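You operate a simulated robot arm through the tools that you are given. There is no shell and no other tool. Be economical: measure what you need, move in short steps, check, and stop when the job is done.

The job below is to be done with a simulated robot arm. You get a single attempt, and the scene is never put back.

Task
Set out the grey elbow on the grey turntable at 90.
Fine: saddle off to the cream board, turntable to 0 before loading; blue slider at the elbow's printed size. Set down upright: orange saddle.
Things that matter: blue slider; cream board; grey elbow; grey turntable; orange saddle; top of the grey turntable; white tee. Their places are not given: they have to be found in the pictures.

The check looks at the end state, three seconds after you hand in, the way a careful person would. Anything else that was tipped, shoved, dropped, spilled or broken makes it a failure.

Robot
A 7-joint arm with a two-finger parallel gripper, fixed in place. Base frame: the origin is at the foot of the arm, x ahead of it, y to its left, z up; the work surface is at about z = 0.86. Units: m, rad, N and s.
With the tool pointing down near the work surface it reaches from about 0.24 to 0.68 m from the base axis. Its first joint turns from -1.152 to 1.152 rad. Payload 2.4 kg.
The TCP is the grasp point between the finger pads, 0.03 m short of the fingertips. In the tool frame z runs along the fingers and y along their closing line. Largest opening 0.094 m; finger width 0.028, thickness 0.01; the body of the gripper, 0.05 by 0.096 m, starts 0.055 m behind the TCP.
Orientation is that of the tool frame in the base frame, as a unit quaternion [x, y, z, w]. With the fingers straight down and closing along the base's y, the tool's x points along the base's -x, its y along +y and its z along -z.

Tools
- The arm moves only by the tool move_arm. Its argument "increments" is a list of rows, each an object of numbers (a shift or turn left out is 0, a gripper value left out holds the last): "ax", "ay", "az": the turn, a rotation vector about the base's x, y, z in rad; "x", "y", "z": the shift along the base's x, y, z in m; "jaw": the gripper command, from -1 (fully open) to 1 (shut), values between in proportion. In form: [{"ax": .., "ay": .., "az": .., "x": .., "y": .., "z": .., "jaw": ..}, ...]. A call has 1 to 20 rows; each row is the pose to reach, as a shift and turn from the pose commanded when the call began. Each row takes 0.2 s and may step no farther than 0.05 m and 0.15 rad from the row before; otherwise, or with a gripper value out of range, the whole call is refused. A pose out of reach is approached as far as the arm can. The call stops where the force on the tool passes 40 N (or 10 N more than at its start, if that is more) or the arm is blocked; 0.2 s more then pass. Each finger travels about 0.153 m/s and halts on what it meets, pressing with about 21 N; the grip force reading is that of the motor and also rises with nothing between the fingers. The clock runs only during rows and for 0.2 s after the last one: add rows that repeat a pose to give the fingers time. It gives the time, the measured TCP pose, the force on the tool (base axes), the opening and the grip force at its end, in the units of the frame above (readings bear some noise), with the torque about the TCP (base axes, N m) and any sound that the robot's microphone picked up.
- Cameras (640 x 400 px; columns grow to the right, rows downward): "scene" is fixed at [0.0222, 0.4613, 1.4509]; the picture's right is [-0.88, -0.47, 0.00], its down [-0.24, 0.46, -0.86] and it looks along [0.40, -0.76, -0.52] (base axes); focal length 313 px, centre (320, 200). "wrist" rides on the gripper at [0.076, 0.014, -0.102] in the tool frame; the picture's right is [-0.18, 0.98, 0.00], its down [-0.75, -0.14, -0.64] and it looks along [-0.63, -0.12, 0.77] (tool axes); focal length 243 px, centre (320, 200).
- camera(camera): a new picture of that camera. It takes no simulated time.
- pixel_to_xyz(camera, pixels): for up to 12 pixels [column, row] of the newest picture of that camera ("zoom" is the newest enlarged one), the place [x, y, z] in the base frame of the surface seen there, good to about 0.002 m. It takes no simulated time.
- close_up(camera, box): a new picture of the part [left, top, right, bottom] of that camera's present view, enlarged. It takes no simulated time.
- finish_job(): hands the job in; it is judged then, once.

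Work in short steps. Measure before you move; look again where a grasp or a placing could have gone wrong, and mend it. You have 80 turns and 34 pictures in all, those below and enlarged ones among them. Open the gripper and draw the arm clear of the work before you hand the job in, unless the task says otherwise; then end with one line.

The tools are called after "Call:" by a JSON object that holds its "fn" and its "kwargs". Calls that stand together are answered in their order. move_arm: Moves the arm, as the interface text tells. Its arguments: {"type":"object","properties":{"increments":{"type":"array"}},"required":["increments"]} The other tools are called the same way: camera (camera) takes a picture; pixel_to_xyz (camera, pixels) gives the place of the surface under pixels of a picture; close_up (camera, box) takes an enlarged picture of a part of a camera's view; finish_job () hands the job in.

At the start:

```text
time: 0.0
eef_pos: [0.3539, 0.0651, 1.1885]
tool_rot: [0.001, 1.0, 0.0, 0.0]
wrist_force: [-0.1, -0.3, 0.0]
moment: [0.01, -0.02, 0.0]
width: 0.0938
gripper_force: 0.1
```

scene: 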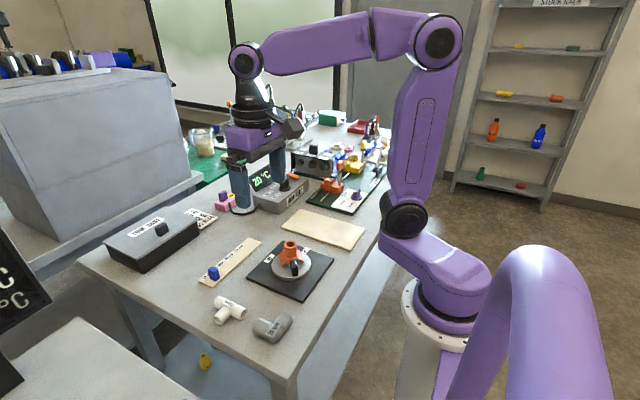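
wrist: 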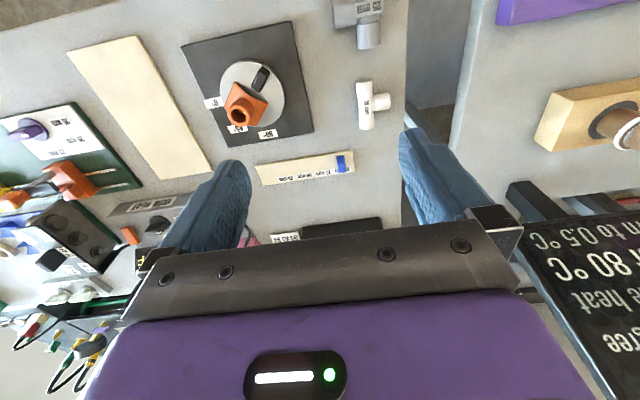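

The pictures show the turntable with the orange saddle at scene (290,258), the slider rail at (230,262), the tee at (228,310) and the elbow at (272,327). I'll enlarge these areas to read the labels.

Call:
{"fn": "close_up", "kwargs": {"camera": "wrist", "box": [170, 10, 330, 150]}}

Call:
{"fn": "close_up", "kwargs": {"camera": "scene", "box": [190, 220, 350, 350]}}

Call:
{"fn": "close_up", "kwargs": {"camera": "wrist", "box": [240, 0, 420, 190]}}

```text
2.86 times, centred on (250, 80) of wrist
```

zoom: 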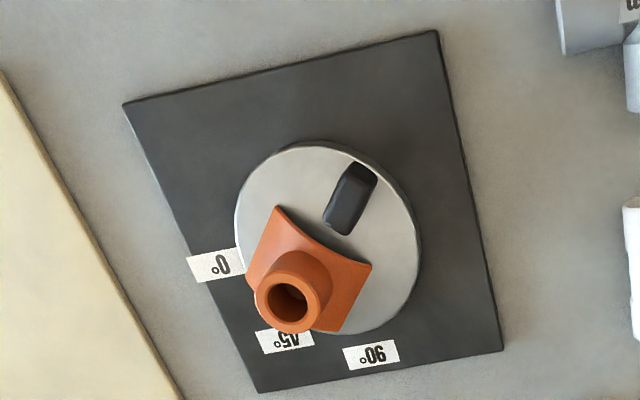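

```text
3.08 times, centred on (270, 285) of scene
```

zoom: 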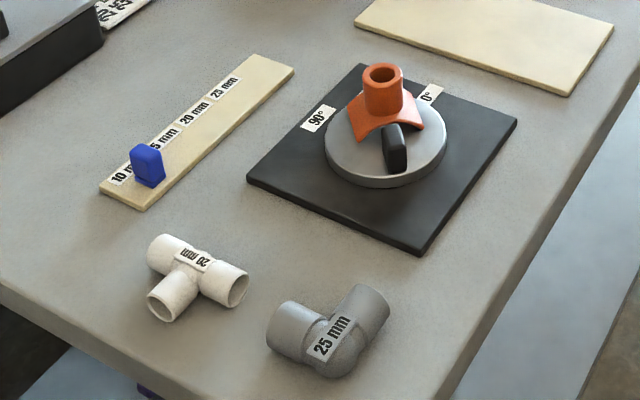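

```text
2.11 times, centred on (330, 95) of wrist
```

zoom: 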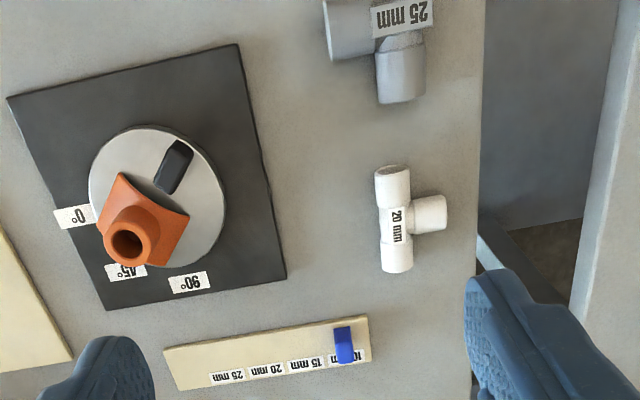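

The elbow is printed 25 mm, so the slider goes to 25. I'll measure the main points in the last zoom.

Call:
{"fn": "pixel_to_xyz", "kwargs": {"camera": "zoom", "pixels": [[158, 126], [222, 200], [90, 195], [195, 260], [180, 146], [166, 188], [182, 152], [75, 216], [126, 272], [190, 282], [128, 244], [120, 176]]}}

Call:
{"fn": "pixel_to_xyz", "kwargs": {"camera": "zoom", "pixels": [[237, 45], [285, 277], [105, 308], [8, 100], [166, 352], [366, 318], [342, 330], [345, 358], [227, 377], [266, 370], [303, 364], [345, 355]]}}

Call:
{"fn": "pixel_to_xyz", "kwargs": {"camera": "scene", "pixels": [[217, 304], [243, 312], [220, 320], [258, 326], [285, 318], [273, 337], [283, 222], [301, 208], [363, 229], [349, 250], [212, 272], [280, 330]]}}

```text
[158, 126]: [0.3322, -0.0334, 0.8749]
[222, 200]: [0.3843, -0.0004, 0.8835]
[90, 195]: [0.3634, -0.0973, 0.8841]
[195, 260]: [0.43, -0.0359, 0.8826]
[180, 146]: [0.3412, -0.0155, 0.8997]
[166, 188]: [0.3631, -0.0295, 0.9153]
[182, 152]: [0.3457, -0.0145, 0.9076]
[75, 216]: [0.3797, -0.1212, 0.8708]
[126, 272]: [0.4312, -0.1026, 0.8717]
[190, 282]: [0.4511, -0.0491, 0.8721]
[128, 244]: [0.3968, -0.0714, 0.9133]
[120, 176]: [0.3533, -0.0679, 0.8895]
```

```text
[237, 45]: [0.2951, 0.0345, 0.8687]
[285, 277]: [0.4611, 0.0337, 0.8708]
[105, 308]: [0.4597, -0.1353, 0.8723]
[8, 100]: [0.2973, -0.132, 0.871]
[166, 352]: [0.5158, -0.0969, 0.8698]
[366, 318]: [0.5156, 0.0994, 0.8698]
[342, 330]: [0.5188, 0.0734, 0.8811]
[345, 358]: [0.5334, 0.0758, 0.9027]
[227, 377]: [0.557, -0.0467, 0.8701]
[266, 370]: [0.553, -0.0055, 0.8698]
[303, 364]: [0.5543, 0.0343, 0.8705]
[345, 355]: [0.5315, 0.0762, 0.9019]
```

```text
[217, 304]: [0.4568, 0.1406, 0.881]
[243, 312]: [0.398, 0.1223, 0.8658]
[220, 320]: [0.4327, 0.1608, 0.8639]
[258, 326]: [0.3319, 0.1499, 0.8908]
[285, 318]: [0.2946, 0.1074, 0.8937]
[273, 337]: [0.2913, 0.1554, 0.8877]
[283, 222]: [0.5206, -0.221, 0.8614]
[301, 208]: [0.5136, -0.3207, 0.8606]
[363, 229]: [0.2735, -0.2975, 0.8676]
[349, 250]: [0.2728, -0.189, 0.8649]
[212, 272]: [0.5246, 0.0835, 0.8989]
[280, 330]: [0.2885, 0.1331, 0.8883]
```

The plate is centred near (0.378, -0.05), with 0° towards -y, 45° on the diagonal and 90° towards +x. The black lug sits opposite 45°, and the saddle is in the way. I'll move to a closer view before grasping.

Call:
{"fn": "move_arm", "kwargs": {"increments": [{"x": -0.014, "y": -0.025, "z": -0.028, "jaw": -1}, {"x": -0.028, "y": -0.05, "z": -0.056}, {"x": -0.042, "y": -0.075, "z": -0.084}, {"x": -0.056, "y": -0.1, "z": -0.112}, {"x": -0.07, "y": -0.125, "z": -0.14}, {"x": -0.07, "y": -0.125, "z": -0.14}]}}

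Call:
{"fn": "camera", "kwargs": {"camera": "wrist"}}

```text
time: 1.4
eef_pos: [0.2827, -0.059, 1.0504]
tool_rot: [0.001, 1.0, 0.0, 0.0]
wrist_force: [-0.2, 1.1, -0.5]
moment: [-0.02, -0.02, -0.01]
width: 0.0939
gripper_force: 0.1
```

```text
28 pictures are left
```

wrist: 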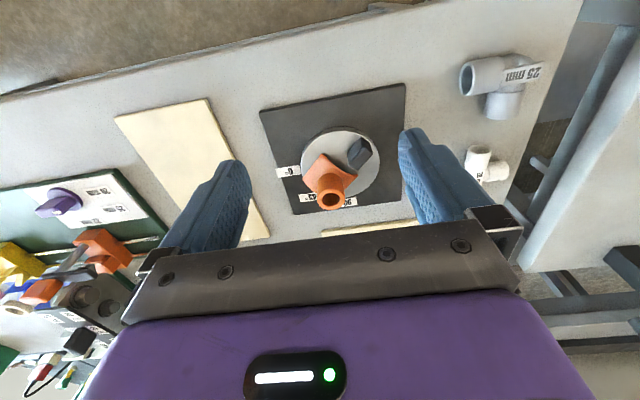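

The saddle is now clear between the fingers at about (330,182). I'll enlarge it and measure the stub and skirt.

Call:
{"fn": "close_up", "kwargs": {"camera": "wrist", "box": [260, 80, 420, 220]}}

Call:
{"fn": "close_up", "kwargs": {"camera": "scene", "box": [240, 225, 340, 305]}}

```text
2.86 times, centred on (340, 150) of wrist
```

zoom: 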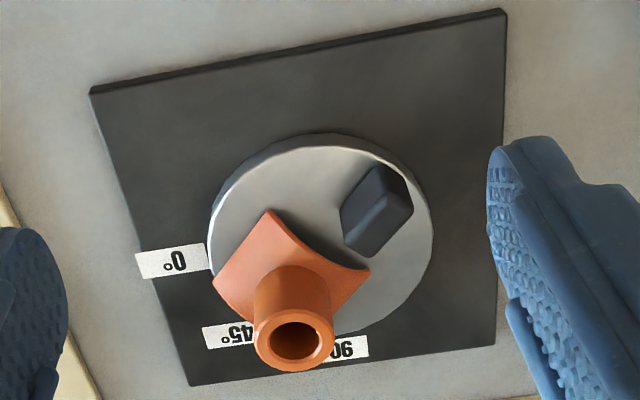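

```text
5.00 times, centred on (290, 265) of scene
```

zoom: 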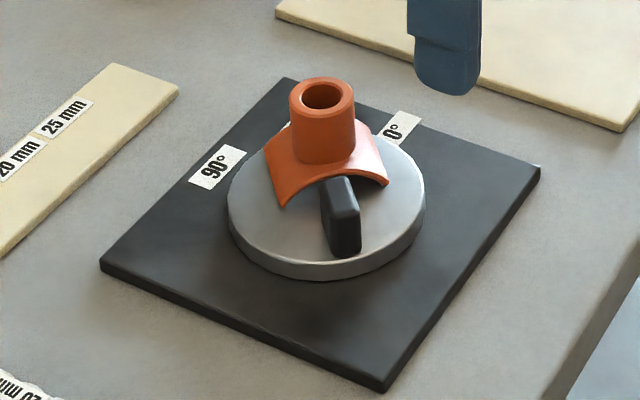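

Call:
{"fn": "pixel_to_xyz", "kwargs": {"camera": "zoom", "pixels": [[292, 105], [353, 105], [320, 78], [322, 115], [320, 155], [268, 152], [284, 204], [387, 183], [325, 180], [358, 205], [345, 180], [330, 185]]}}

```text
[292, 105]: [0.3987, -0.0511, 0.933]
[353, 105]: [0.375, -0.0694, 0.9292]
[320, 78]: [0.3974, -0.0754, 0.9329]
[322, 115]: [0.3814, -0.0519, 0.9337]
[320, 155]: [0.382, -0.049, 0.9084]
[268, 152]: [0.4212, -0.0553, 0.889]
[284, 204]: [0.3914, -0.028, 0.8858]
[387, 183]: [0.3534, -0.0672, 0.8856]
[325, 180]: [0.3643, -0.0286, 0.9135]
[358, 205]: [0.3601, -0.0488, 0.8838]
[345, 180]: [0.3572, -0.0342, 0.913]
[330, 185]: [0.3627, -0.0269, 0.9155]
```

The stub is about 28 mm across, centred at (0.388, -0.062), with its top at z 0.934 and the skirt top near 0.905. I'll move over it and come down with the fingertips to about 0.909.

Call:
{"fn": "move_arm", "kwargs": {"increments": [{"x": 0.035, "z": -0.015}, {"x": 0.07, "y": -0.002, "z": -0.03}, {"x": 0.1053, "y": -0.003, "z": -0.04}, {"x": 0.1053, "y": -0.003, "z": -0.065}, {"x": 0.1053, "y": -0.003, "z": -0.09}, {"x": 0.1053, "y": -0.003, "z": -0.111}, {"x": 0.1053, "y": -0.003, "z": -0.111}]}}

Call:
{"fn": "camera", "kwargs": {"camera": "wrist"}}

```text
time: 3.0
eef_pos: [0.3909, -0.0623, 0.939]
tool_rot: [0.0, 1.0, 0.0, 0.0]
wrist_force: [-0.2, 1.1, -0.5]
moment: [0.0, 0.01, -0.03]
width: 0.0938
gripper_force: 0.1
```

```text
25 pictures are left
```

wrist: 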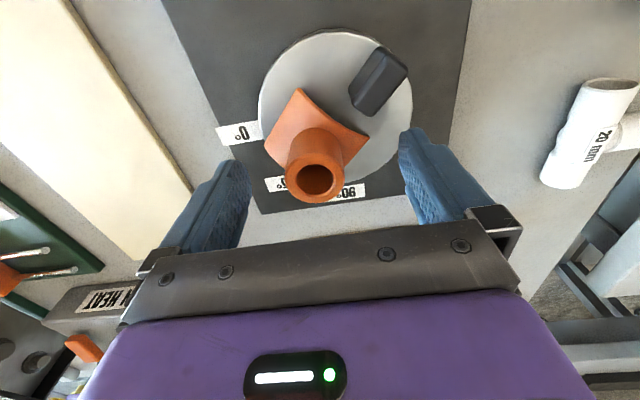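

The stub at (315,180) lies between the fingers. I'll check its position before closing.

Call:
{"fn": "pixel_to_xyz", "kwargs": {"camera": "wrist", "pixels": [[316, 161], [316, 201], [287, 180], [343, 180], [316, 150], [300, 120], [265, 145], [367, 140]]}}

```text
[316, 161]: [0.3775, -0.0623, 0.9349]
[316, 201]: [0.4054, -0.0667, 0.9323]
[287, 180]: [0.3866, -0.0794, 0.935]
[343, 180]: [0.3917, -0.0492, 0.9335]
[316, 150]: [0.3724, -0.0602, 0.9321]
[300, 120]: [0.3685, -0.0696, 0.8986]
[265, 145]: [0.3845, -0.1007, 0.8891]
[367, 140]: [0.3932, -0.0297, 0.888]
```

Stub centre is about (0.391, -0.064) and the TCP lines up with it, so I'll close and lift.

Call:
{"fn": "move_arm", "kwargs": {"increments": [{"y": -0.001, "jaw": -0.4}, {"y": -0.001, "jaw": 0.2}, {"y": -0.001, "jaw": 1}, {"y": -0.001, "jaw": 1}, {"y": -0.001, "jaw": 1}, {"y": -0.001, "z": 0.02, "jaw": 1}, {"y": -0.001, "z": 0.05, "jaw": 1}]}}

Call:
{"fn": "camera", "kwargs": {"camera": "wrist"}}

```text
time: 4.6
eef_pos: [0.3905, -0.0642, 0.9893]
tool_rot: [0.0, 1.0, 0.0, 0.0]
wrist_force: [2.0, 0.5, -0.5]
moment: [-0.01, 0.01, 0.05]
width: 0.0325
gripper_force: 21.3
```

```text
24 pictures are left
```

wrist: 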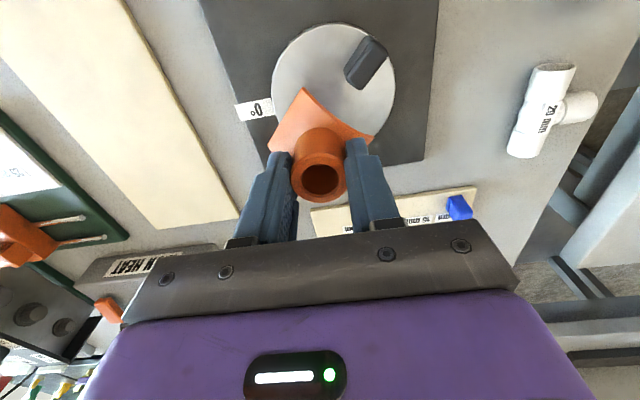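

The saddle is held and lifted. I'll measure the cream board next.

Call:
{"fn": "pixel_to_xyz", "kwargs": {"camera": "wrist", "pixels": [[120, 100], [150, 150], [180, 200], [155, 225], [235, 215], [130, 10], [40, 80], [100, 150], [340, 70], [320, 60]]}}

```text
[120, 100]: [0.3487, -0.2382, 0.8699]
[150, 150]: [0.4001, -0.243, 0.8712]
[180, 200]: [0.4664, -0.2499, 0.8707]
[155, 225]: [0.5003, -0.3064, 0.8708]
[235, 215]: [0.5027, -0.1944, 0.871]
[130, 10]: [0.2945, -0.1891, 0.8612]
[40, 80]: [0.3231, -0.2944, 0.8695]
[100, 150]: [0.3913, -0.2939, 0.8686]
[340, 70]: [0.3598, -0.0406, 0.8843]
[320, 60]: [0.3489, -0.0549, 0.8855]
```

The board top is at z 0.870 and its middle is near (0.395, -0.25). I'll carry the saddle over and lower it until contact is expected at TCP z of about 0.925.

Call:
{"fn": "move_arm", "kwargs": {"increments": [{"y": -0.04}, {"y": -0.08}, {"y": -0.12}, {"y": -0.16}, {"y": -0.186}, {"y": -0.186, "z": -0.025}, {"y": -0.186, "z": -0.045}, {"y": -0.186, "z": -0.056}, {"y": -0.186, "z": -0.056}]}}

```text
time: 6.6
eef_pos: [0.391, -0.2496, 0.9306]
tool_rot: [0.0, 1.0, 0.0, 0.0]
wrist_force: [-0.2, 0.6, 0.1]
moment: [-0.02, -0.02, 0.01]
width: 0.0322
gripper_force: 21.1
```

No contact yet at 0.9306, so I'll lower in millimetre steps.

Call:
{"fn": "move_arm", "kwargs": {"increments": [{"z": -0.002}, {"z": -0.004}, {"z": -0.005}, {"z": -0.006}, {"z": -0.006}]}}

Call:
{"fn": "close_up", "kwargs": {"camera": "scene", "box": [270, 180, 370, 260]}}

```text
time: 7.8
eef_pos: [0.39, -0.2498, 0.9271]
tool_rot: [0.0, 1.0, 0.0, 0.0]
wrist_force: [0.7, 0.5, 1.0]
moment: [0.01, -0.03, -0.01]
width: 0.0322
gripper_force: 20.6
```

```text
5.00 times, centred on (320, 220) of scene
```

zoom: 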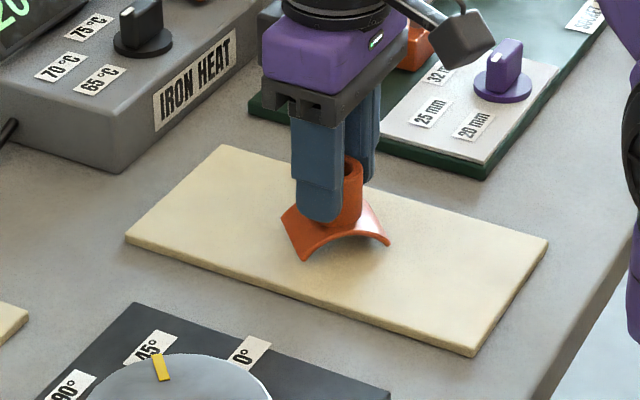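

The yellow pointer is now visible and reads about 45°. The saddle is just above the board, so I'll ease it down a bit more.

Call:
{"fn": "move_arm", "kwargs": {"increments": [{"z": -0.001}, {"z": -0.002}, {"z": -0.002}]}}

```text
time: 8.6
eef_pos: [0.3897, -0.2489, 0.9234]
tool_rot: [0.0, 1.0, -0.001, 0.0]
wrist_force: [-1.8, -0.4, 15.4]
moment: [0.01, 0.07, 0.02]
width: 0.0324
gripper_force: 21.1
```

15 N upward means it is on the board. I'll relax by a millimetre, open and lift straight up.

Call:
{"fn": "move_arm", "kwargs": {"increments": [{"z": 0.001}, {"z": 0.001, "jaw": -0.2}, {"z": 0.001, "jaw": -0.5}, {"z": 0.001, "jaw": -1}, {"z": 0.03, "jaw": -1}, {"z": 0.07, "jaw": -1}, {"z": 0.1, "jaw": -1}]}}

Call:
{"fn": "close_up", "kwargs": {"camera": "scene", "box": [230, 190, 370, 300]}}

```text
time: 10.2
eef_pos: [0.3921, -0.2502, 1.0214]
tool_rot: [0.0, 1.0, 0.0, -0.001]
wrist_force: [0.6, 0.4, -1.2]
moment: [0.0, -0.02, 0.02]
width: 0.0937
gripper_force: 0.0
```

```text
3.64 times, centred on (300, 245) of scene
```

zoom: 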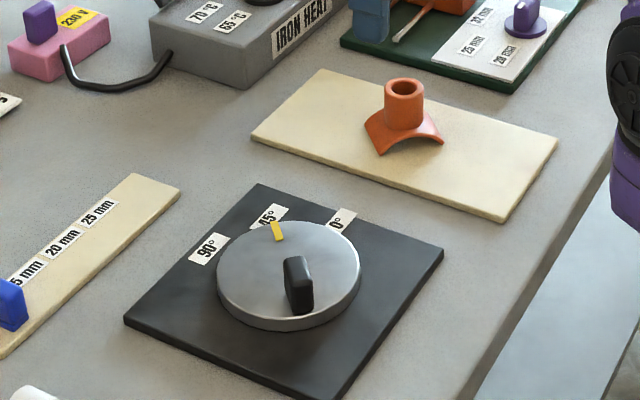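

The saddle stands upright on the board. Next I'll measure the disk, pointer and lug.

Call:
{"fn": "pixel_to_xyz", "kwargs": {"camera": "zoom", "pixels": [[272, 223], [281, 239], [277, 231], [218, 265], [360, 265], [288, 221], [290, 328], [289, 262], [299, 258], [292, 300], [311, 300], [305, 290]]}}

Call:
{"fn": "camera", "kwargs": {"camera": "wrist"}}

```text
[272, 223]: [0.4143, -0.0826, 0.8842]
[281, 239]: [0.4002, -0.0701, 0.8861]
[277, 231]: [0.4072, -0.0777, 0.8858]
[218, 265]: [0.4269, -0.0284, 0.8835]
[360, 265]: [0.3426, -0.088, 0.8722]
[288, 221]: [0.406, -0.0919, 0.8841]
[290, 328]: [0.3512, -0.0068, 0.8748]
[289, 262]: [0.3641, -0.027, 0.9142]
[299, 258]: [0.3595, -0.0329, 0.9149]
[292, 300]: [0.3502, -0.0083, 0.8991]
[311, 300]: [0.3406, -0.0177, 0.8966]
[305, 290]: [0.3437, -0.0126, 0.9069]
```

```text
21 pictures are left
```

wrist: 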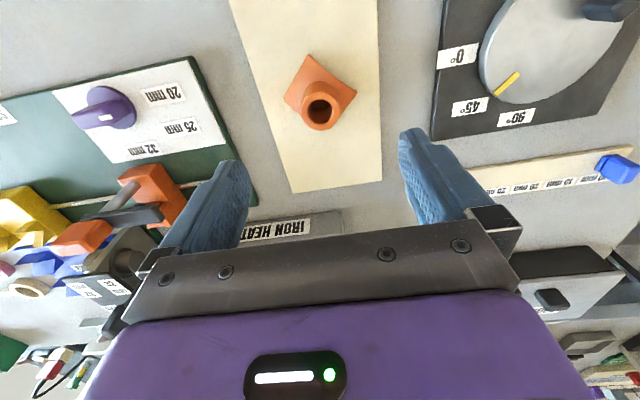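

The lug is centred near (0.353, -0.022), with its top at 0.9155 and the disk at 0.8838. I'll move above it, turning the closing line across the lug (yaw -45°), then come down.

Call:
{"fn": "move_arm", "kwargs": {"increments": [{"x": -0.006, "y": 0.038, "az": -0.131}, {"x": -0.013, "y": 0.076, "az": -0.262}, {"x": -0.02, "y": 0.114, "az": -0.393}, {"x": -0.026, "y": 0.152, "az": -0.524}, {"x": -0.033, "y": 0.19, "az": -0.655}, {"x": -0.039, "y": 0.228, "az": -0.785}, {"x": -0.039, "y": 0.228, "az": -0.785}]}}

Call:
{"fn": "camera", "kwargs": {"camera": "wrist"}}

```text
time: 11.8
eef_pos: [0.348, -0.0196, 1.024]
tool_rot: [0.383, 0.924, 0.0, 0.0]
wrist_force: [0.1, -0.6, -0.4]
moment: [-0.01, -0.01, 0.01]
width: 0.0939
gripper_force: 0.1
```

```text
20 pictures are left
```

wrist: 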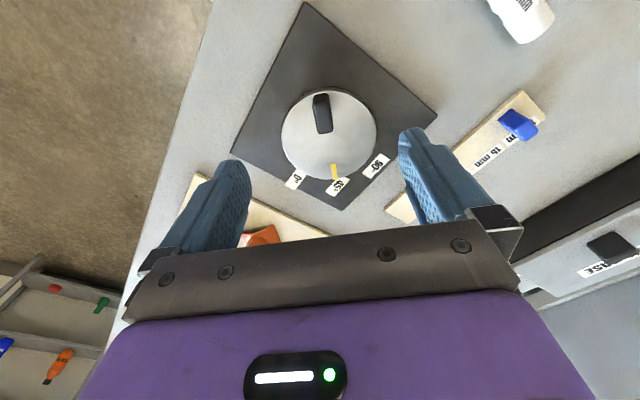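

The view now aligns with the lug at (322,112). I'll measure the disk edges, pointer and lug once more for the centre.

Call:
{"fn": "pixel_to_xyz", "kwargs": {"camera": "wrist", "pixels": [[284, 135], [373, 120], [335, 160], [332, 165], [337, 178], [313, 98], [327, 97], [318, 130], [331, 129], [295, 180], [338, 186], [377, 165]]}}

```text
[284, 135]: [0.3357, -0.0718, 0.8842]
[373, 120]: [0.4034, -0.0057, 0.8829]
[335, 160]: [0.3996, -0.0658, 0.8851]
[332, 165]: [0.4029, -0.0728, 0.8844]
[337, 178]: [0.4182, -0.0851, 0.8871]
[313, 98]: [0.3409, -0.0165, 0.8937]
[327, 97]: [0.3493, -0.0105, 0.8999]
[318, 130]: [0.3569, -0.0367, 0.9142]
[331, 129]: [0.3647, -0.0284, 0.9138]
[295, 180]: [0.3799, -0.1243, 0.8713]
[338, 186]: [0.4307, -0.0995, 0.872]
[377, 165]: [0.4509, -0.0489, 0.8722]
```

Disk centre is (0.379, -0.049) and lug centre (0.353, -0.023). I'll descend onto the lug and grip it.

Call:
{"fn": "move_arm", "kwargs": {"increments": [{"x": 0.003, "y": -0.0015, "z": -0.03}, {"x": 0.003, "y": -0.0015, "z": -0.06}, {"x": 0.003, "y": -0.0015, "z": -0.085}, {"x": 0.003, "y": -0.0015, "z": -0.104}, {"x": 0.003, "y": -0.0015, "z": -0.104, "jaw": -0.3}, {"x": 0.003, "y": -0.0015, "z": -0.104, "jaw": 0.2}, {"x": 0.003, "y": -0.0015, "z": -0.104, "jaw": 0.6}, {"x": 0.003, "y": -0.0015, "z": -0.104, "jaw": 1}, {"x": 0.003, "y": -0.0015, "z": -0.104, "jaw": 1}, {"x": 0.003, "y": -0.0015, "z": -0.104, "jaw": 1}]}}

Call:
{"fn": "camera", "kwargs": {"camera": "wrist"}}

```text
time: 14.0
eef_pos: [0.3539, -0.0237, 0.9189]
tool_rot: [0.383, 0.924, 0.0, 0.0]
wrist_force: [-4.3, -5.6, -4.9]
moment: [-0.41, -0.34, -0.26]
width: 0.0158
gripper_force: 45.8
```

```text
19 pictures are left
```

wrist: 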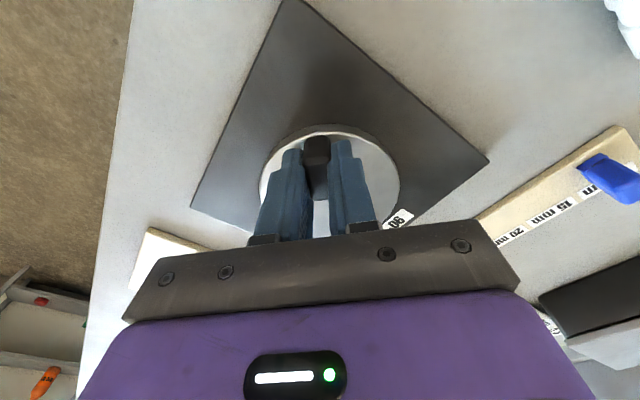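

The lug is gripped at 16 mm width. I'll swing it along the arc about (0.379, -0.049) by -45° to bring the pointer to 0.

Call:
{"fn": "move_arm", "kwargs": {"increments": [{"x": 0.0017, "y": 0.0016, "az": -0.0655}, {"x": 0.0036, "y": 0.0031, "az": -0.1309}, {"x": 0.0056, "y": 0.0045, "az": -0.1964}, {"x": 0.0076, "y": 0.0058, "az": -0.2618}, {"x": 0.0119, "y": 0.0079, "az": -0.3927}, {"x": 0.0164, "y": 0.0095, "az": -0.5236}, {"x": 0.0211, "y": 0.0104, "az": -0.6545}, {"x": 0.0259, "y": 0.0107, "az": -0.7854}, {"x": 0.0259, "y": 0.0107, "az": -0.7854}]}}

Call:
{"fn": "close_up", "kwargs": {"camera": "scene", "box": [240, 225, 340, 305]}}

```text
time: 16.0
eef_pos: [0.3804, -0.0127, 0.9199]
tool_rot: [0.707, 0.707, 0.001, 0.0]
wrist_force: [13.9, -2.6, -30.3]
moment: [-0.23, 0.14, 0.5]
width: 0.0158
gripper_force: 45.3
```

```text
5.00 times, centred on (290, 265) of scene
```

zoom: 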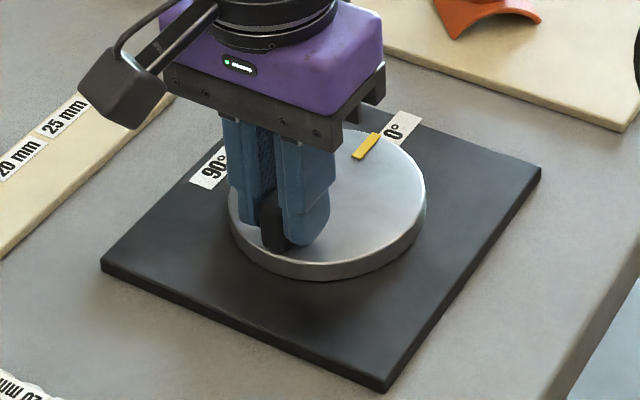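

The pointer looks lined up with 0°. I'll release and rise, then check the angle.

Call:
{"fn": "move_arm", "kwargs": {"increments": [{"jaw": 0.5}, {"jaw": 0}, {"jaw": -0.5}, {"jaw": -1}, {"z": 0.03}, {"z": 0.07}, {"z": 0.11}, {"z": 0.11}]}}

Call:
{"fn": "camera", "kwargs": {"camera": "wrist"}}

Call:
{"fn": "close_up", "kwargs": {"camera": "scene", "box": [190, 240, 330, 350]}}

```text
time: 17.8
eef_pos: [0.3837, -0.0119, 1.0311]
tool_rot: [0.707, 0.707, 0.0, 0.0]
wrist_force: [0.1, 1.2, -0.1]
moment: [0.0, 0.02, 0.01]
width: 0.0937
gripper_force: 0.0
```

```text
17 pictures are left
```

wrist: 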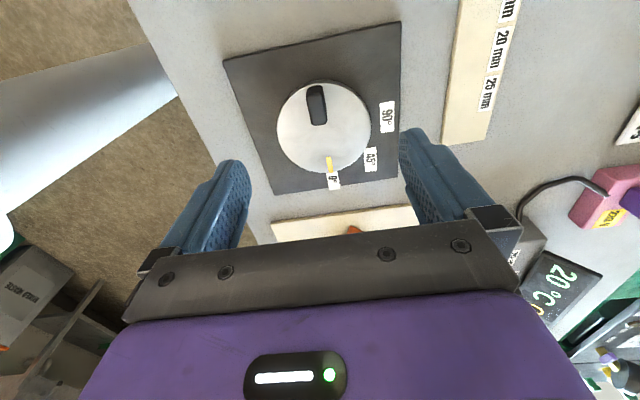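

```text
3.64 times, centred on (260, 295) of scene
```

zoom: 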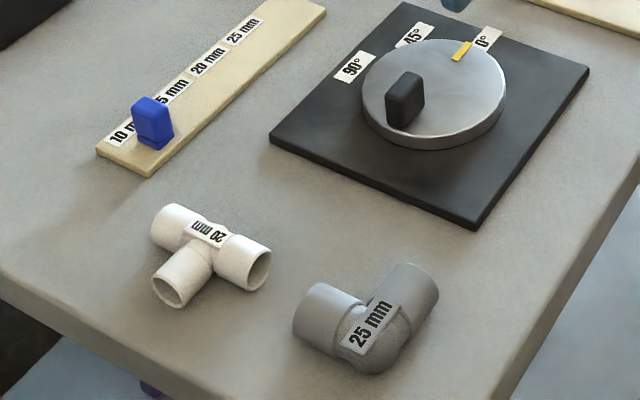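

Call:
{"fn": "pixel_to_xyz", "kwargs": {"camera": "wrist", "pixels": [[328, 157], [331, 170], [335, 181], [310, 88], [325, 88], [313, 124], [326, 122], [388, 116]]}}

Call:
{"fn": "pixel_to_xyz", "kwargs": {"camera": "zoom", "pixels": [[318, 285], [297, 325], [335, 295], [335, 330], [378, 290], [405, 268], [437, 300], [400, 290], [375, 350], [350, 340], [360, 320], [320, 310]]}}

Call:
{"fn": "pixel_to_xyz", "kwargs": {"camera": "zoom", "pixels": [[133, 103], [150, 98], [168, 103], [153, 114], [145, 147], [172, 137], [244, 32], [209, 62], [180, 92], [118, 135], [300, 20], [130, 165]]}}

```text
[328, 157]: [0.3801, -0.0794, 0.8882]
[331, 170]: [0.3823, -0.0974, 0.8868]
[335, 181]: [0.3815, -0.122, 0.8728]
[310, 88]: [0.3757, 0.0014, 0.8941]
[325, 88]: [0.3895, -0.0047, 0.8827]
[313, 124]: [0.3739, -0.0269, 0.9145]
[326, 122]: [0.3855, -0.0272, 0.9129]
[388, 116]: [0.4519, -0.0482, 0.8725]
```

```text
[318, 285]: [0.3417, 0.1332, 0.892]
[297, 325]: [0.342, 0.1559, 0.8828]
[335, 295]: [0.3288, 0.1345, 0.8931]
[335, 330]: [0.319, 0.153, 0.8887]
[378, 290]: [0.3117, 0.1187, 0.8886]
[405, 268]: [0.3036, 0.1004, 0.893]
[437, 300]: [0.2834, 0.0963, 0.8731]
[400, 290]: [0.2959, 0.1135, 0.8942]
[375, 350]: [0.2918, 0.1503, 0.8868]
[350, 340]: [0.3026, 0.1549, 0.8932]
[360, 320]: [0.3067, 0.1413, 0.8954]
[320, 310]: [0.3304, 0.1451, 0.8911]
```

```text
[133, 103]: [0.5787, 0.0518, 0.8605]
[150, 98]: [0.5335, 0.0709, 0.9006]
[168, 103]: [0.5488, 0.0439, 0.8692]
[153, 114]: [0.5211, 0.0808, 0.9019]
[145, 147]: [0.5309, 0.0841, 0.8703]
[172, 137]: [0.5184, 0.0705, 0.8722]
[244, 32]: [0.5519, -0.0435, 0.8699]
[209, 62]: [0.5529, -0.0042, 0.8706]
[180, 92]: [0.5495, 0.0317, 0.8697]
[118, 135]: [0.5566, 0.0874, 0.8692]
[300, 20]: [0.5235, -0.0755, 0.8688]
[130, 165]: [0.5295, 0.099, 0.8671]
```

The turntable reads 0, with the pointer along x≈0.380 and the lug at x≈0.380. Next is the slider: the knob is near (0.530, 0.076) and the 25 mm label near y=-0.045. I'll go above it with the fingers closing along y.

Call:
{"fn": "move_arm", "kwargs": {"increments": [{"x": 0.0126, "y": 0.0074, "az": 0.131}, {"x": 0.0252, "y": 0.0147, "az": 0.262}, {"x": 0.0378, "y": 0.022, "az": 0.393}, {"x": 0.0504, "y": 0.0294, "az": 0.524}, {"x": 0.063, "y": 0.0367, "az": 0.655}, {"x": 0.0755, "y": 0.044, "az": 0.785}, {"x": 0.088, "y": 0.0514, "az": 0.916}, {"x": 0.1, "y": 0.0587, "az": 1.047}, {"x": 0.113, "y": 0.066, "az": 1.178}, {"x": 0.126, "y": 0.0734, "az": 1.309}, {"x": 0.138, "y": 0.08, "az": 1.44}, {"x": 0.149, "y": 0.088, "az": 1.571}, {"x": 0.149, "y": 0.088, "z": -0.03, "az": 1.571}, {"x": 0.149, "y": 0.088, "z": -0.05, "az": 1.571}, {"x": 0.149, "y": 0.088, "z": -0.05, "az": 1.571}]}}

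Call:
{"fn": "camera", "kwargs": {"camera": "wrist"}}

```text
time: 21.0
eef_pos: [0.5288, 0.0745, 0.9797]
tool_rot: [0.0, 1.0, 0.0, 0.0]
wrist_force: [0.3, -0.6, 0.0]
moment: [-0.02, -0.01, 0.0]
width: 0.0938
gripper_force: 0.0
```

```text
15 pictures are left
```

wrist: 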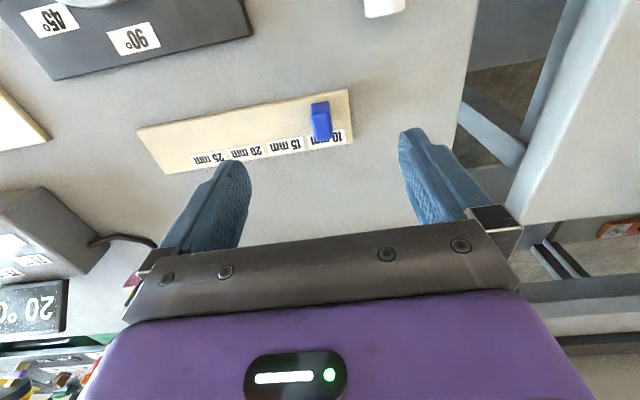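

Call:
{"fn": "pixel_to_xyz", "kwargs": {"camera": "wrist", "pixels": [[194, 162], [226, 157], [210, 160], [230, 155], [262, 150], [268, 149], [305, 143], [310, 139], [344, 137], [312, 105], [328, 102], [323, 132]]}}

Call:
{"fn": "close_up", "kwargs": {"camera": "wrist", "box": [180, 70, 380, 190]}}

```text
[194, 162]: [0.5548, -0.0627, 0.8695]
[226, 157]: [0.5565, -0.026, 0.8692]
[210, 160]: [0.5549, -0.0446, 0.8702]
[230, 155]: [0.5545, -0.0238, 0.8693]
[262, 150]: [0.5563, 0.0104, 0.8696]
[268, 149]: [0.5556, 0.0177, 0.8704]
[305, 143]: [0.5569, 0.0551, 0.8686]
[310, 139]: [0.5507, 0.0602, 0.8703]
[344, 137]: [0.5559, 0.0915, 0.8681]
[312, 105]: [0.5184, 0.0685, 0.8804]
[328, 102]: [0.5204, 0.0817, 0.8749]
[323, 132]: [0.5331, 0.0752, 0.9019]
```

```text
3.20 times, centred on (280, 130) of wrist
```

zoom: 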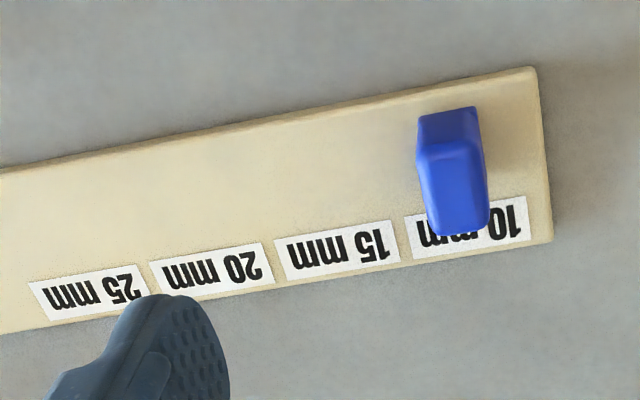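

Label centres are 10: 0.0757, 15: 0.036, 20: -0.007 and 25: -0.0445, with the knob at y≈0.0752. I'll lower around it and grip.

Call:
{"fn": "move_arm", "kwargs": {"increments": [{"z": -0.03}, {"z": -0.055}, {"z": -0.0715}, {"z": -0.0715, "jaw": -0.3}, {"z": -0.0715, "jaw": 0.2}, {"z": -0.0715, "jaw": 0.7}, {"z": -0.0715, "jaw": 0.7}, {"z": -0.0715, "jaw": 1}, {"z": -0.0715, "jaw": 1}]}}

```text
time: 23.0
eef_pos: [0.5282, 0.0741, 0.9095]
tool_rot: [0.0, 1.0, 0.001, 0.0]
wrist_force: [2.0, -0.3, -5.3]
moment: [-0.05, -0.2, -0.03]
width: 0.0151
gripper_force: 44.9
```

The knob is gripped at 15 mm. I'll slide it 0.119 m towards -y.

Call:
{"fn": "move_arm", "kwargs": {"increments": [{"y": -0.01}, {"y": -0.03}, {"y": -0.05}, {"y": -0.07}, {"y": -0.09}, {"y": -0.105}, {"y": -0.115}, {"y": -0.119}, {"y": -0.119}]}}

Call:
{"fn": "close_up", "kwargs": {"camera": "scene", "box": [190, 220, 290, 300]}}

```text
time: 25.0
eef_pos: [0.5295, -0.0451, 0.909]
tool_rot: [0.0, 1.0, 0.0, -0.001]
wrist_force: [-2.0, 0.2, -13.3]
moment: [0.04, 0.32, 0.02]
width: 0.015
gripper_force: 45.1
```

```text
5.00 times, centred on (240, 260) of scene
```

zoom: 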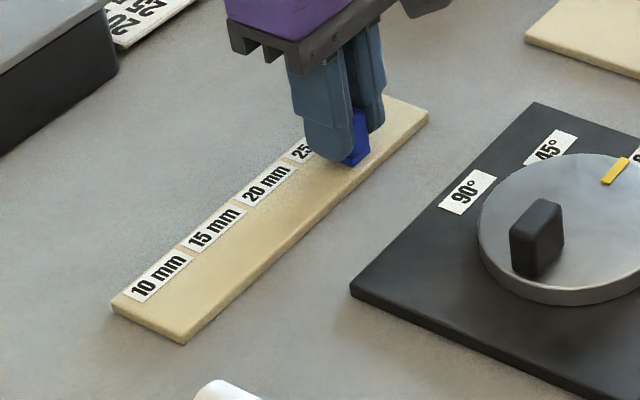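

The knob sits at the 25 mm label. I'll release, rise, and swing to a viewing pose for the elbow with yaw -90°.

Call:
{"fn": "move_arm", "kwargs": {"increments": [{"jaw": 0.6}, {"jaw": 0.1}, {"jaw": -0.5}, {"jaw": -1}, {"z": 0.04}, {"z": 0.09}, {"z": 0.13}, {"x": -0.019, "y": 0.022, "z": 0.13, "az": -0.131}, {"x": -0.038, "y": 0.044, "z": 0.13, "az": -0.262}, {"x": -0.057, "y": 0.066, "z": 0.13, "az": -0.393}, {"x": -0.076, "y": 0.088, "z": 0.13, "az": -0.524}, {"x": -0.095, "y": 0.11, "z": 0.13, "az": -0.655}, {"x": -0.114, "y": 0.132, "z": 0.13, "az": -0.785}, {"x": -0.133, "y": 0.154, "z": 0.13, "az": -0.916}, {"x": -0.152, "y": 0.176, "z": 0.13, "az": -1.047}, {"x": -0.171, "y": 0.198, "z": 0.13, "az": -1.178}, {"x": -0.19, "y": 0.22, "z": 0.13, "az": -1.309}, {"x": -0.209, "y": 0.242, "z": 0.13, "az": -1.44}, {"x": -0.228, "y": 0.26, "z": 0.13, "az": -1.571}, {"x": -0.228, "y": 0.26, "z": 0.13, "az": -1.571}]}}

Call:
{"fn": "camera", "kwargs": {"camera": "wrist"}}

Call:
{"fn": "camera", "kwargs": {"camera": "scene"}}

```text
time: 29.2
eef_pos: [0.298, 0.2154, 1.0386]
tool_rot: [0.708, 0.706, 0.0, 0.0]
wrist_force: [0.3, -0.8, -0.5]
moment: [0.03, -0.02, -0.01]
width: 0.0942
gripper_force: 0.0
```

```text
12 pictures are left
```

wrist: 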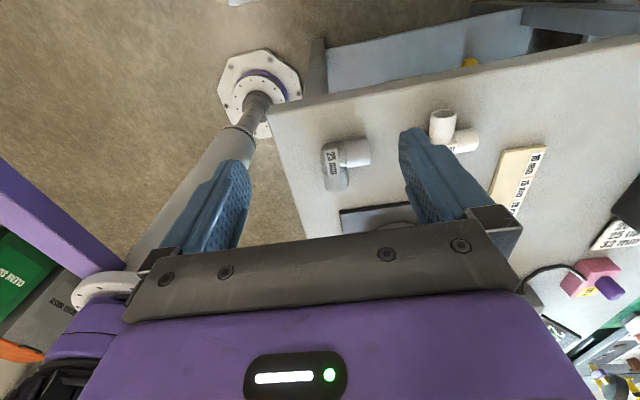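

```text
11 pictures are left
```

scene: 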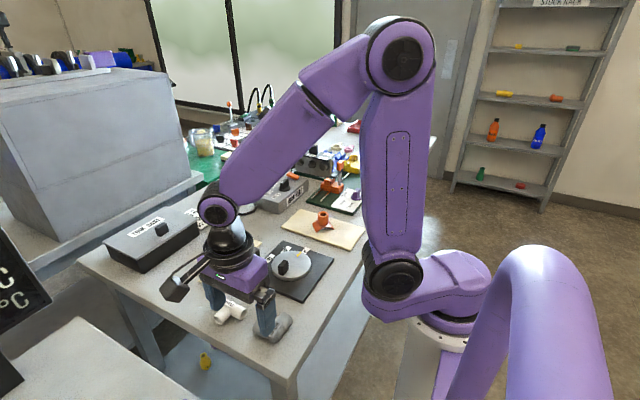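

The elbow is visible at wrist (342,163). I'll enlarge it and measure.

Call:
{"fn": "close_up", "kwargs": {"camera": "wrist", "box": [300, 120, 400, 200]}}

```text
5.00 times, centred on (350, 160) of wrist
```

zoom: 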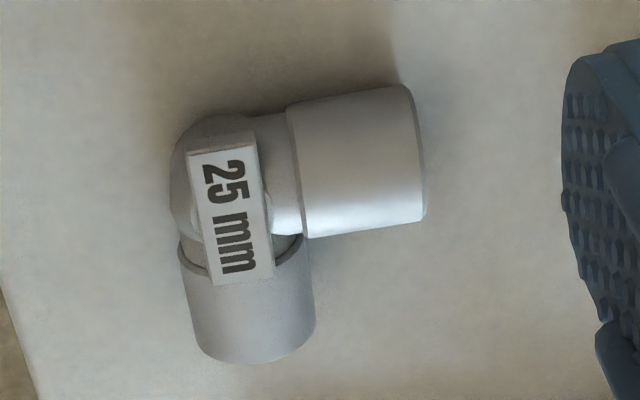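

Call:
{"fn": "pixel_to_xyz", "kwargs": {"camera": "zoom", "pixels": [[182, 260], [205, 350], [303, 240], [313, 320], [250, 355], [252, 310], [290, 110], [405, 90], [310, 235], [422, 215], [360, 160], [230, 210]]}}

```text
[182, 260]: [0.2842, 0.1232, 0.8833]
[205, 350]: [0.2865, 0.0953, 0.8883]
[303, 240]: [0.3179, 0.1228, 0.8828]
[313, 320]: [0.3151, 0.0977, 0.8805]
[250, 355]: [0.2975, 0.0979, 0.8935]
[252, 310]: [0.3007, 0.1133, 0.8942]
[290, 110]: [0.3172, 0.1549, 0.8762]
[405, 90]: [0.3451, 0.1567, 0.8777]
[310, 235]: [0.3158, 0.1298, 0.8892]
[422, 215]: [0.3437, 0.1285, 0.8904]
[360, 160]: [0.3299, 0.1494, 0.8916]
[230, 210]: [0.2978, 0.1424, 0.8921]
```

Leg B is centred at x≈0.3005 with its collar at y 0.095–0.123, and leg A runs along y≈0.1425. I'll grip leg B across x at y≈0.107.

Call:
{"fn": "move_arm", "kwargs": {"increments": [{"y": -0.036}, {"y": -0.072, "z": -0.02}, {"x": 0.0005, "y": -0.109, "z": -0.04}, {"x": 0.0005, "y": -0.109, "z": -0.08}, {"x": 0.0005, "y": -0.109, "z": -0.115}, {"x": 0.0005, "y": -0.109, "z": -0.13}, {"x": 0.0005, "y": -0.109, "z": -0.13}]}}

Call:
{"fn": "camera", "kwargs": {"camera": "wrist"}}

```text
time: 30.8
eef_pos: [0.3017, 0.1093, 0.9065]
tool_rot: [0.708, 0.706, 0.001, 0.0]
wrist_force: [-0.4, -0.2, -0.5]
moment: [0.01, 0.0, -0.01]
width: 0.0941
gripper_force: 0.0
```

```text
9 pictures are left
```

wrist: 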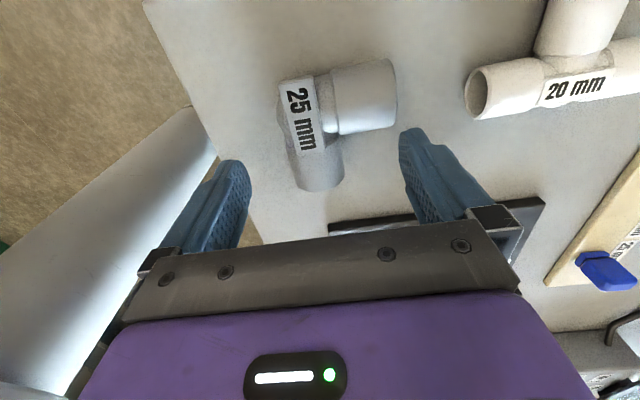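

Leg B is centred between the fingers. I'll go down the last centimetre, close and lift 5 cm.

Call:
{"fn": "move_arm", "kwargs": {"increments": [{"z": -0.01}, {"z": -0.01, "jaw": -0.4}, {"z": -0.01, "jaw": 0.0}, {"z": -0.01, "jaw": 0.5}, {"z": -0.01, "jaw": 1}, {"z": -0.01, "jaw": 1}, {"z": 0.01, "jaw": 1}, {"z": 0.03, "jaw": 1}, {"z": 0.07, "jaw": 1}, {"z": 0.07, "jaw": 1}]}}

Call:
{"fn": "camera", "kwargs": {"camera": "wrist"}}

```text
time: 33.0
eef_pos: [0.3007, 0.1067, 0.9758]
tool_rot: [0.707, 0.707, 0.001, 0.0]
wrist_force: [-0.8, 0.0, -1.2]
moment: [-0.02, 0.01, -0.03]
width: 0.0364
gripper_force: 21.3
```

```text
8 pictures are left
```

wrist: 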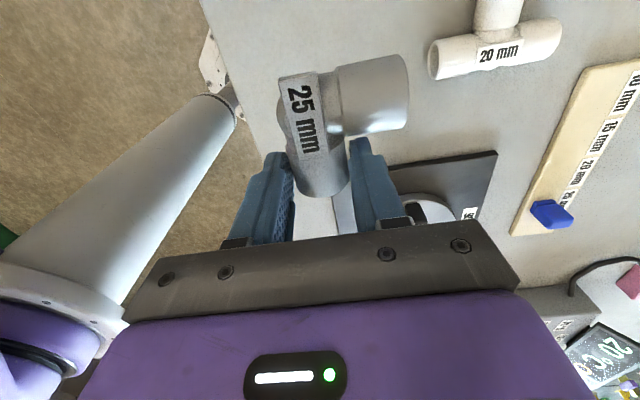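

The elbow is held level. I'll carry it to TCP (0.367, -0.0885), which keeps the lug clear, and lower to just above the disk.

Call:
{"fn": "move_arm", "kwargs": {"increments": [{"z": 0.02}, {"x": 0.013, "y": -0.039, "z": 0.02}, {"x": 0.027, "y": -0.078, "z": 0.02}, {"x": 0.04, "y": -0.117, "z": 0.02}, {"x": 0.053, "y": -0.156, "z": 0.02}, {"x": 0.0665, "y": -0.1955, "z": 0.02}, {"x": 0.0665, "y": -0.1955, "z": 0.0}, {"x": 0.0665, "y": -0.1955, "z": -0.02}, {"x": 0.0665, "y": -0.1955, "z": -0.035}, {"x": 0.0665, "y": -0.1955, "z": -0.045}, {"x": 0.0665, "y": -0.1955, "z": -0.045}]}}

Call:
{"fn": "close_up", "kwargs": {"camera": "scene", "box": [240, 225, 340, 305]}}

```text
time: 35.4
eef_pos: [0.3663, -0.0887, 0.9335]
tool_rot: [0.707, 0.707, 0.001, 0.0]
wrist_force: [0.0, -0.9, -0.8]
moment: [0.05, -0.01, -0.01]
width: 0.0366
gripper_force: 20.6
```

```text
5.00 times, centred on (290, 265) of scene
```

zoom: 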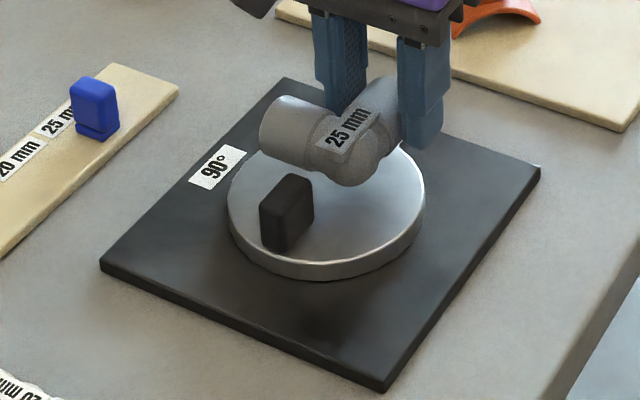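

The elbow is clear of the lug and about 1 cm above the disk. I'll lower it in small steps.

Call:
{"fn": "move_arm", "kwargs": {"increments": [{"z": -0.004}, {"z": -0.008}, {"z": -0.01}, {"z": -0.011}, {"z": -0.0115}, {"z": -0.0115}]}}

```text
time: 36.8
eef_pos: [0.3677, -0.0881, 0.9222]
tool_rot: [0.707, 0.708, 0.0, 0.0]
wrist_force: [-0.3, -0.7, 0.0]
moment: [-0.01, -0.02, 0.01]
width: 0.0365
gripper_force: 20.9
```

No contact yet, so I'll go down a little further.

Call:
{"fn": "move_arm", "kwargs": {"increments": [{"z": -0.001}, {"z": -0.0015}, {"z": -0.002}, {"z": -0.002}]}}

```text
time: 37.8
eef_pos: [0.3675, -0.0866, 0.9198]
tool_rot: [0.708, 0.706, 0.0, -0.001]
wrist_force: [1.0, 0.5, -0.4]
moment: [0.0, -0.05, 0.0]
width: 0.0366
gripper_force: 20.9
```

Call:
{"fn": "move_arm", "kwargs": {"increments": [{"z": -0.001}, {"z": -0.002}, {"z": -0.002}]}}

```text
time: 38.6
eef_pos: [0.3672, -0.0878, 0.9186]
tool_rot: [0.708, 0.707, 0.0, 0.0]
wrist_force: [-1.4, -0.2, 14.6]
moment: [0.06, 0.0, 0.03]
width: 0.0362
gripper_force: 21.4
```

There is contact at 14.6 N. I'll open and lift clear, then look.

Call:
{"fn": "move_arm", "kwargs": {"increments": [{"z": 0.001}, {"z": 0.001, "jaw": 0}, {"z": 0.001, "jaw": -0.5}, {"z": 0.001, "jaw": -1}, {"z": 0.001, "jaw": -1}, {"z": 0.04}, {"z": 0.08}, {"z": 0.11}, {"z": 0.11, "y": 0.04}, {"z": 0.11, "y": 0.078, "x": 0.012}, {"z": 0.11, "y": 0.078, "x": 0.012}]}}

Call:
{"fn": "camera", "kwargs": {"camera": "wrist"}}

```text
time: 41.0
eef_pos: [0.3787, -0.0082, 1.0263]
tool_rot: [0.707, 0.707, 0.001, 0.0]
wrist_force: [0.3, 0.1, -0.7]
moment: [0.02, 0.0, 0.01]
width: 0.0942
gripper_force: 0.0
```

```text
6 pictures are left
```

wrist: 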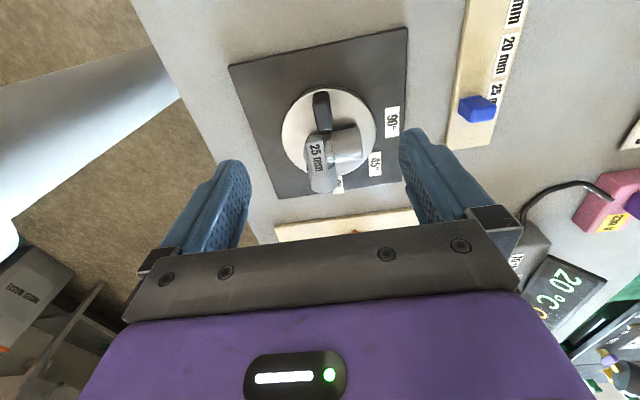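

Call:
{"fn": "pixel_to_xyz", "kwargs": {"camera": "wrist", "pixels": [[314, 97], [328, 95], [318, 128], [331, 125], [310, 150], [336, 130], [352, 126], [322, 192], [475, 108], [492, 95], [340, 185]]}}

```text
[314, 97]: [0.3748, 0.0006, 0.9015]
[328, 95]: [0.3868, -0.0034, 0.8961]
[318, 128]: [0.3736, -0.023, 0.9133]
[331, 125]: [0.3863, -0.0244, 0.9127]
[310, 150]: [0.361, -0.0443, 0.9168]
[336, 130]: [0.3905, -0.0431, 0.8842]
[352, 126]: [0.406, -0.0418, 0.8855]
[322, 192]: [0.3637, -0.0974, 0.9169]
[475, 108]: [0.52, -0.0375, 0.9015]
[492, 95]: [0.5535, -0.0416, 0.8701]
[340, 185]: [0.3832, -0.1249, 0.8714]
```

The elbow rests on the disk, its edge at y≈-0.036, and the lug is centred at (0.380, -0.012). I'll descend on the lug's outer part at y≈-0.008 and grip it.

Call:
{"fn": "move_arm", "kwargs": {"increments": [{"x": 0.001, "y": 0.002, "z": -0.04}, {"x": 0.001, "y": 0.002, "z": -0.075}, {"x": 0.001, "y": 0.002, "z": -0.1}, {"x": 0.001, "y": 0.002, "z": -0.107}, {"x": 0.001, "y": 0.002, "z": -0.107, "jaw": -0.3}, {"x": 0.001, "y": 0.002, "z": -0.107, "jaw": 0.2}, {"x": 0.001, "y": 0.002, "z": -0.107, "jaw": 0.6}, {"x": 0.001, "y": 0.002, "z": -0.107, "jaw": 0.8}, {"x": 0.001, "y": 0.002, "z": -0.107, "jaw": 1}, {"x": 0.001, "y": 0.002, "z": -0.107, "jaw": 1}]}}

```text
time: 43.2
eef_pos: [0.3798, -0.0068, 0.9204]
tool_rot: [0.707, 0.707, 0.001, 0.0]
wrist_force: [5.4, 0.2, -7.5]
moment: [-0.19, 0.05, 0.25]
width: 0.0157
gripper_force: 44.7
```

The lug is gripped at 15.7 mm. I'll turn the table slowly by +90° along the arc.

Call:
{"fn": "move_arm", "kwargs": {"increments": [{"x": -0.0032, "y": -0.0001, "az": 0.0785}, {"x": -0.0064, "y": -0.0005, "az": 0.1571}, {"x": -0.0096, "y": -0.0011, "az": 0.2356}, {"x": -0.0127, "y": -0.002, "az": 0.3142}, {"x": -0.0157, "y": -0.0031, "az": 0.3927}, {"x": -0.0186, "y": -0.0045, "az": 0.4712}, {"x": -0.0214, "y": -0.006, "az": 0.5498}, {"x": -0.0241, "y": -0.0078, "az": 0.6283}, {"x": -0.0266, "y": -0.0098, "az": 0.7069}, {"x": -0.029, "y": -0.012, "az": 0.7854}, {"x": -0.0312, "y": -0.0144, "az": 0.8639}, {"x": -0.0332, "y": -0.0169, "az": 0.9425}, {"x": -0.035, "y": -0.0196, "az": 1.021}, {"x": -0.0365, "y": -0.0224, "az": 1.0996}, {"x": -0.0379, "y": -0.0253, "az": 1.1781}, {"x": -0.039, "y": -0.0283, "az": 1.2566}, {"x": -0.0399, "y": -0.0314, "az": 1.3352}, {"x": -0.0405, "y": -0.0346, "az": 1.4137}, {"x": -0.0409, "y": -0.0378, "az": 1.4923}, {"x": -0.041, "y": -0.041, "az": 1.5708}]}}

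Call:
{"fn": "close_up", "kwargs": {"camera": "scene", "box": [240, 225, 340, 305]}}

```text
time: 47.4
eef_pos: [0.3372, -0.0496, 0.9192]
tool_rot: [-0.001, 1.0, 0.001, -0.002]
wrist_force: [-19.2, -19.2, 6.7]
moment: [-0.53, 1.22, -0.8]
width: 0.016
gripper_force: 44.7
```

```text
5.00 times, centred on (290, 265) of scene
```

zoom: 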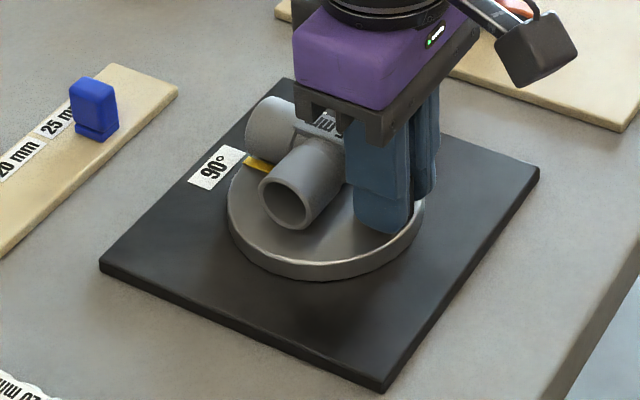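

The pointer is at the 90° label and the elbow has ridden along. I'll release, rise straight up, and back off to check.

Call:
{"fn": "move_arm", "kwargs": {"increments": [{"jaw": 0.6}, {"jaw": 0.2}, {"jaw": -0.3}, {"jaw": -0.6}, {"z": 0.03}, {"z": 0.07}, {"z": 0.11}, {"z": 0.14, "x": -0.03}, {"z": 0.17, "x": -0.06, "jaw": -1}, {"z": 0.17, "x": -0.06, "jaw": -1}]}}

Call:
{"fn": "close_up", "kwargs": {"camera": "wrist", "box": [260, 70, 420, 210]}}

Call:
{"fn": "close_up", "kwargs": {"camera": "scene", "box": [180, 180, 380, 350]}}

```text
time: 49.6
eef_pos: [0.2769, -0.0509, 1.0903]
tool_rot: [0.0, 1.0, 0.0, 0.0]
wrist_force: [-0.8, -0.2, 0.2]
moment: [-0.01, 0.01, -0.04]
width: 0.0941
gripper_force: 0.1
```

```text
2.86 times, centred on (340, 140) of wrist
```

zoom: 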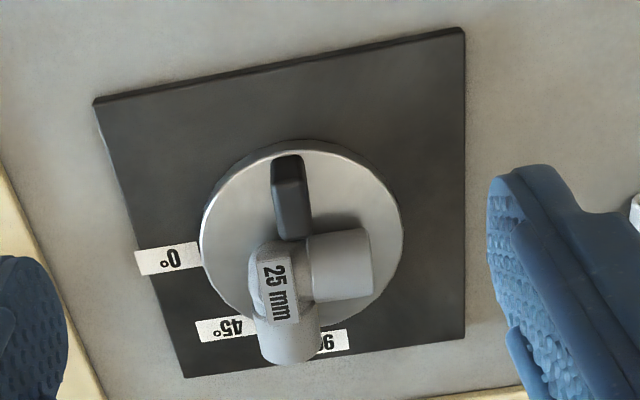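

```text
2.35 times, centred on (280, 265) of scene
```

zoom: 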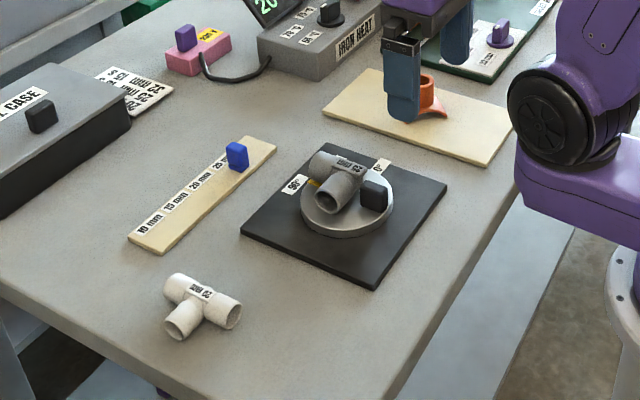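

All the parts look right. I'll take one last enlarged look to measure the final lug and pointer angle.

Call:
{"fn": "close_up", "kwargs": {"camera": "wrist", "box": [290, 100, 390, 190]}}

```text
4.44 times, centred on (340, 145) of wrist
```

zoom: 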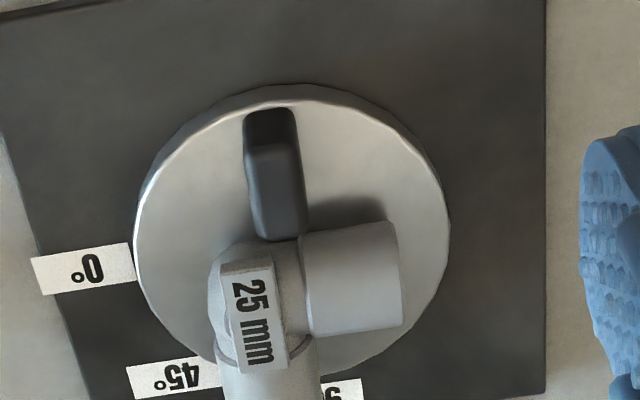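

Call:
{"fn": "pixel_to_xyz", "kwargs": {"camera": "zoom", "pixels": [[248, 150], [296, 148], [258, 225], [305, 220], [272, 190], [265, 160], [135, 240], [448, 220], [310, 86], [232, 275], [270, 255]]}}

```text
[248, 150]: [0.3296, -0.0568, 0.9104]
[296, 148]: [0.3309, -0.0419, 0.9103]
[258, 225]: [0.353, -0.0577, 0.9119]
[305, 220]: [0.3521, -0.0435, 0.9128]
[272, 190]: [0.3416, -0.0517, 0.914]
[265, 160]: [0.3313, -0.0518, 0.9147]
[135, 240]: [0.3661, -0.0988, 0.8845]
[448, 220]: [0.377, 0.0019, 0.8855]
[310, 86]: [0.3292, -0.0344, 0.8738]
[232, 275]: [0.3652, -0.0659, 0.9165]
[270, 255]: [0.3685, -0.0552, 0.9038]
```

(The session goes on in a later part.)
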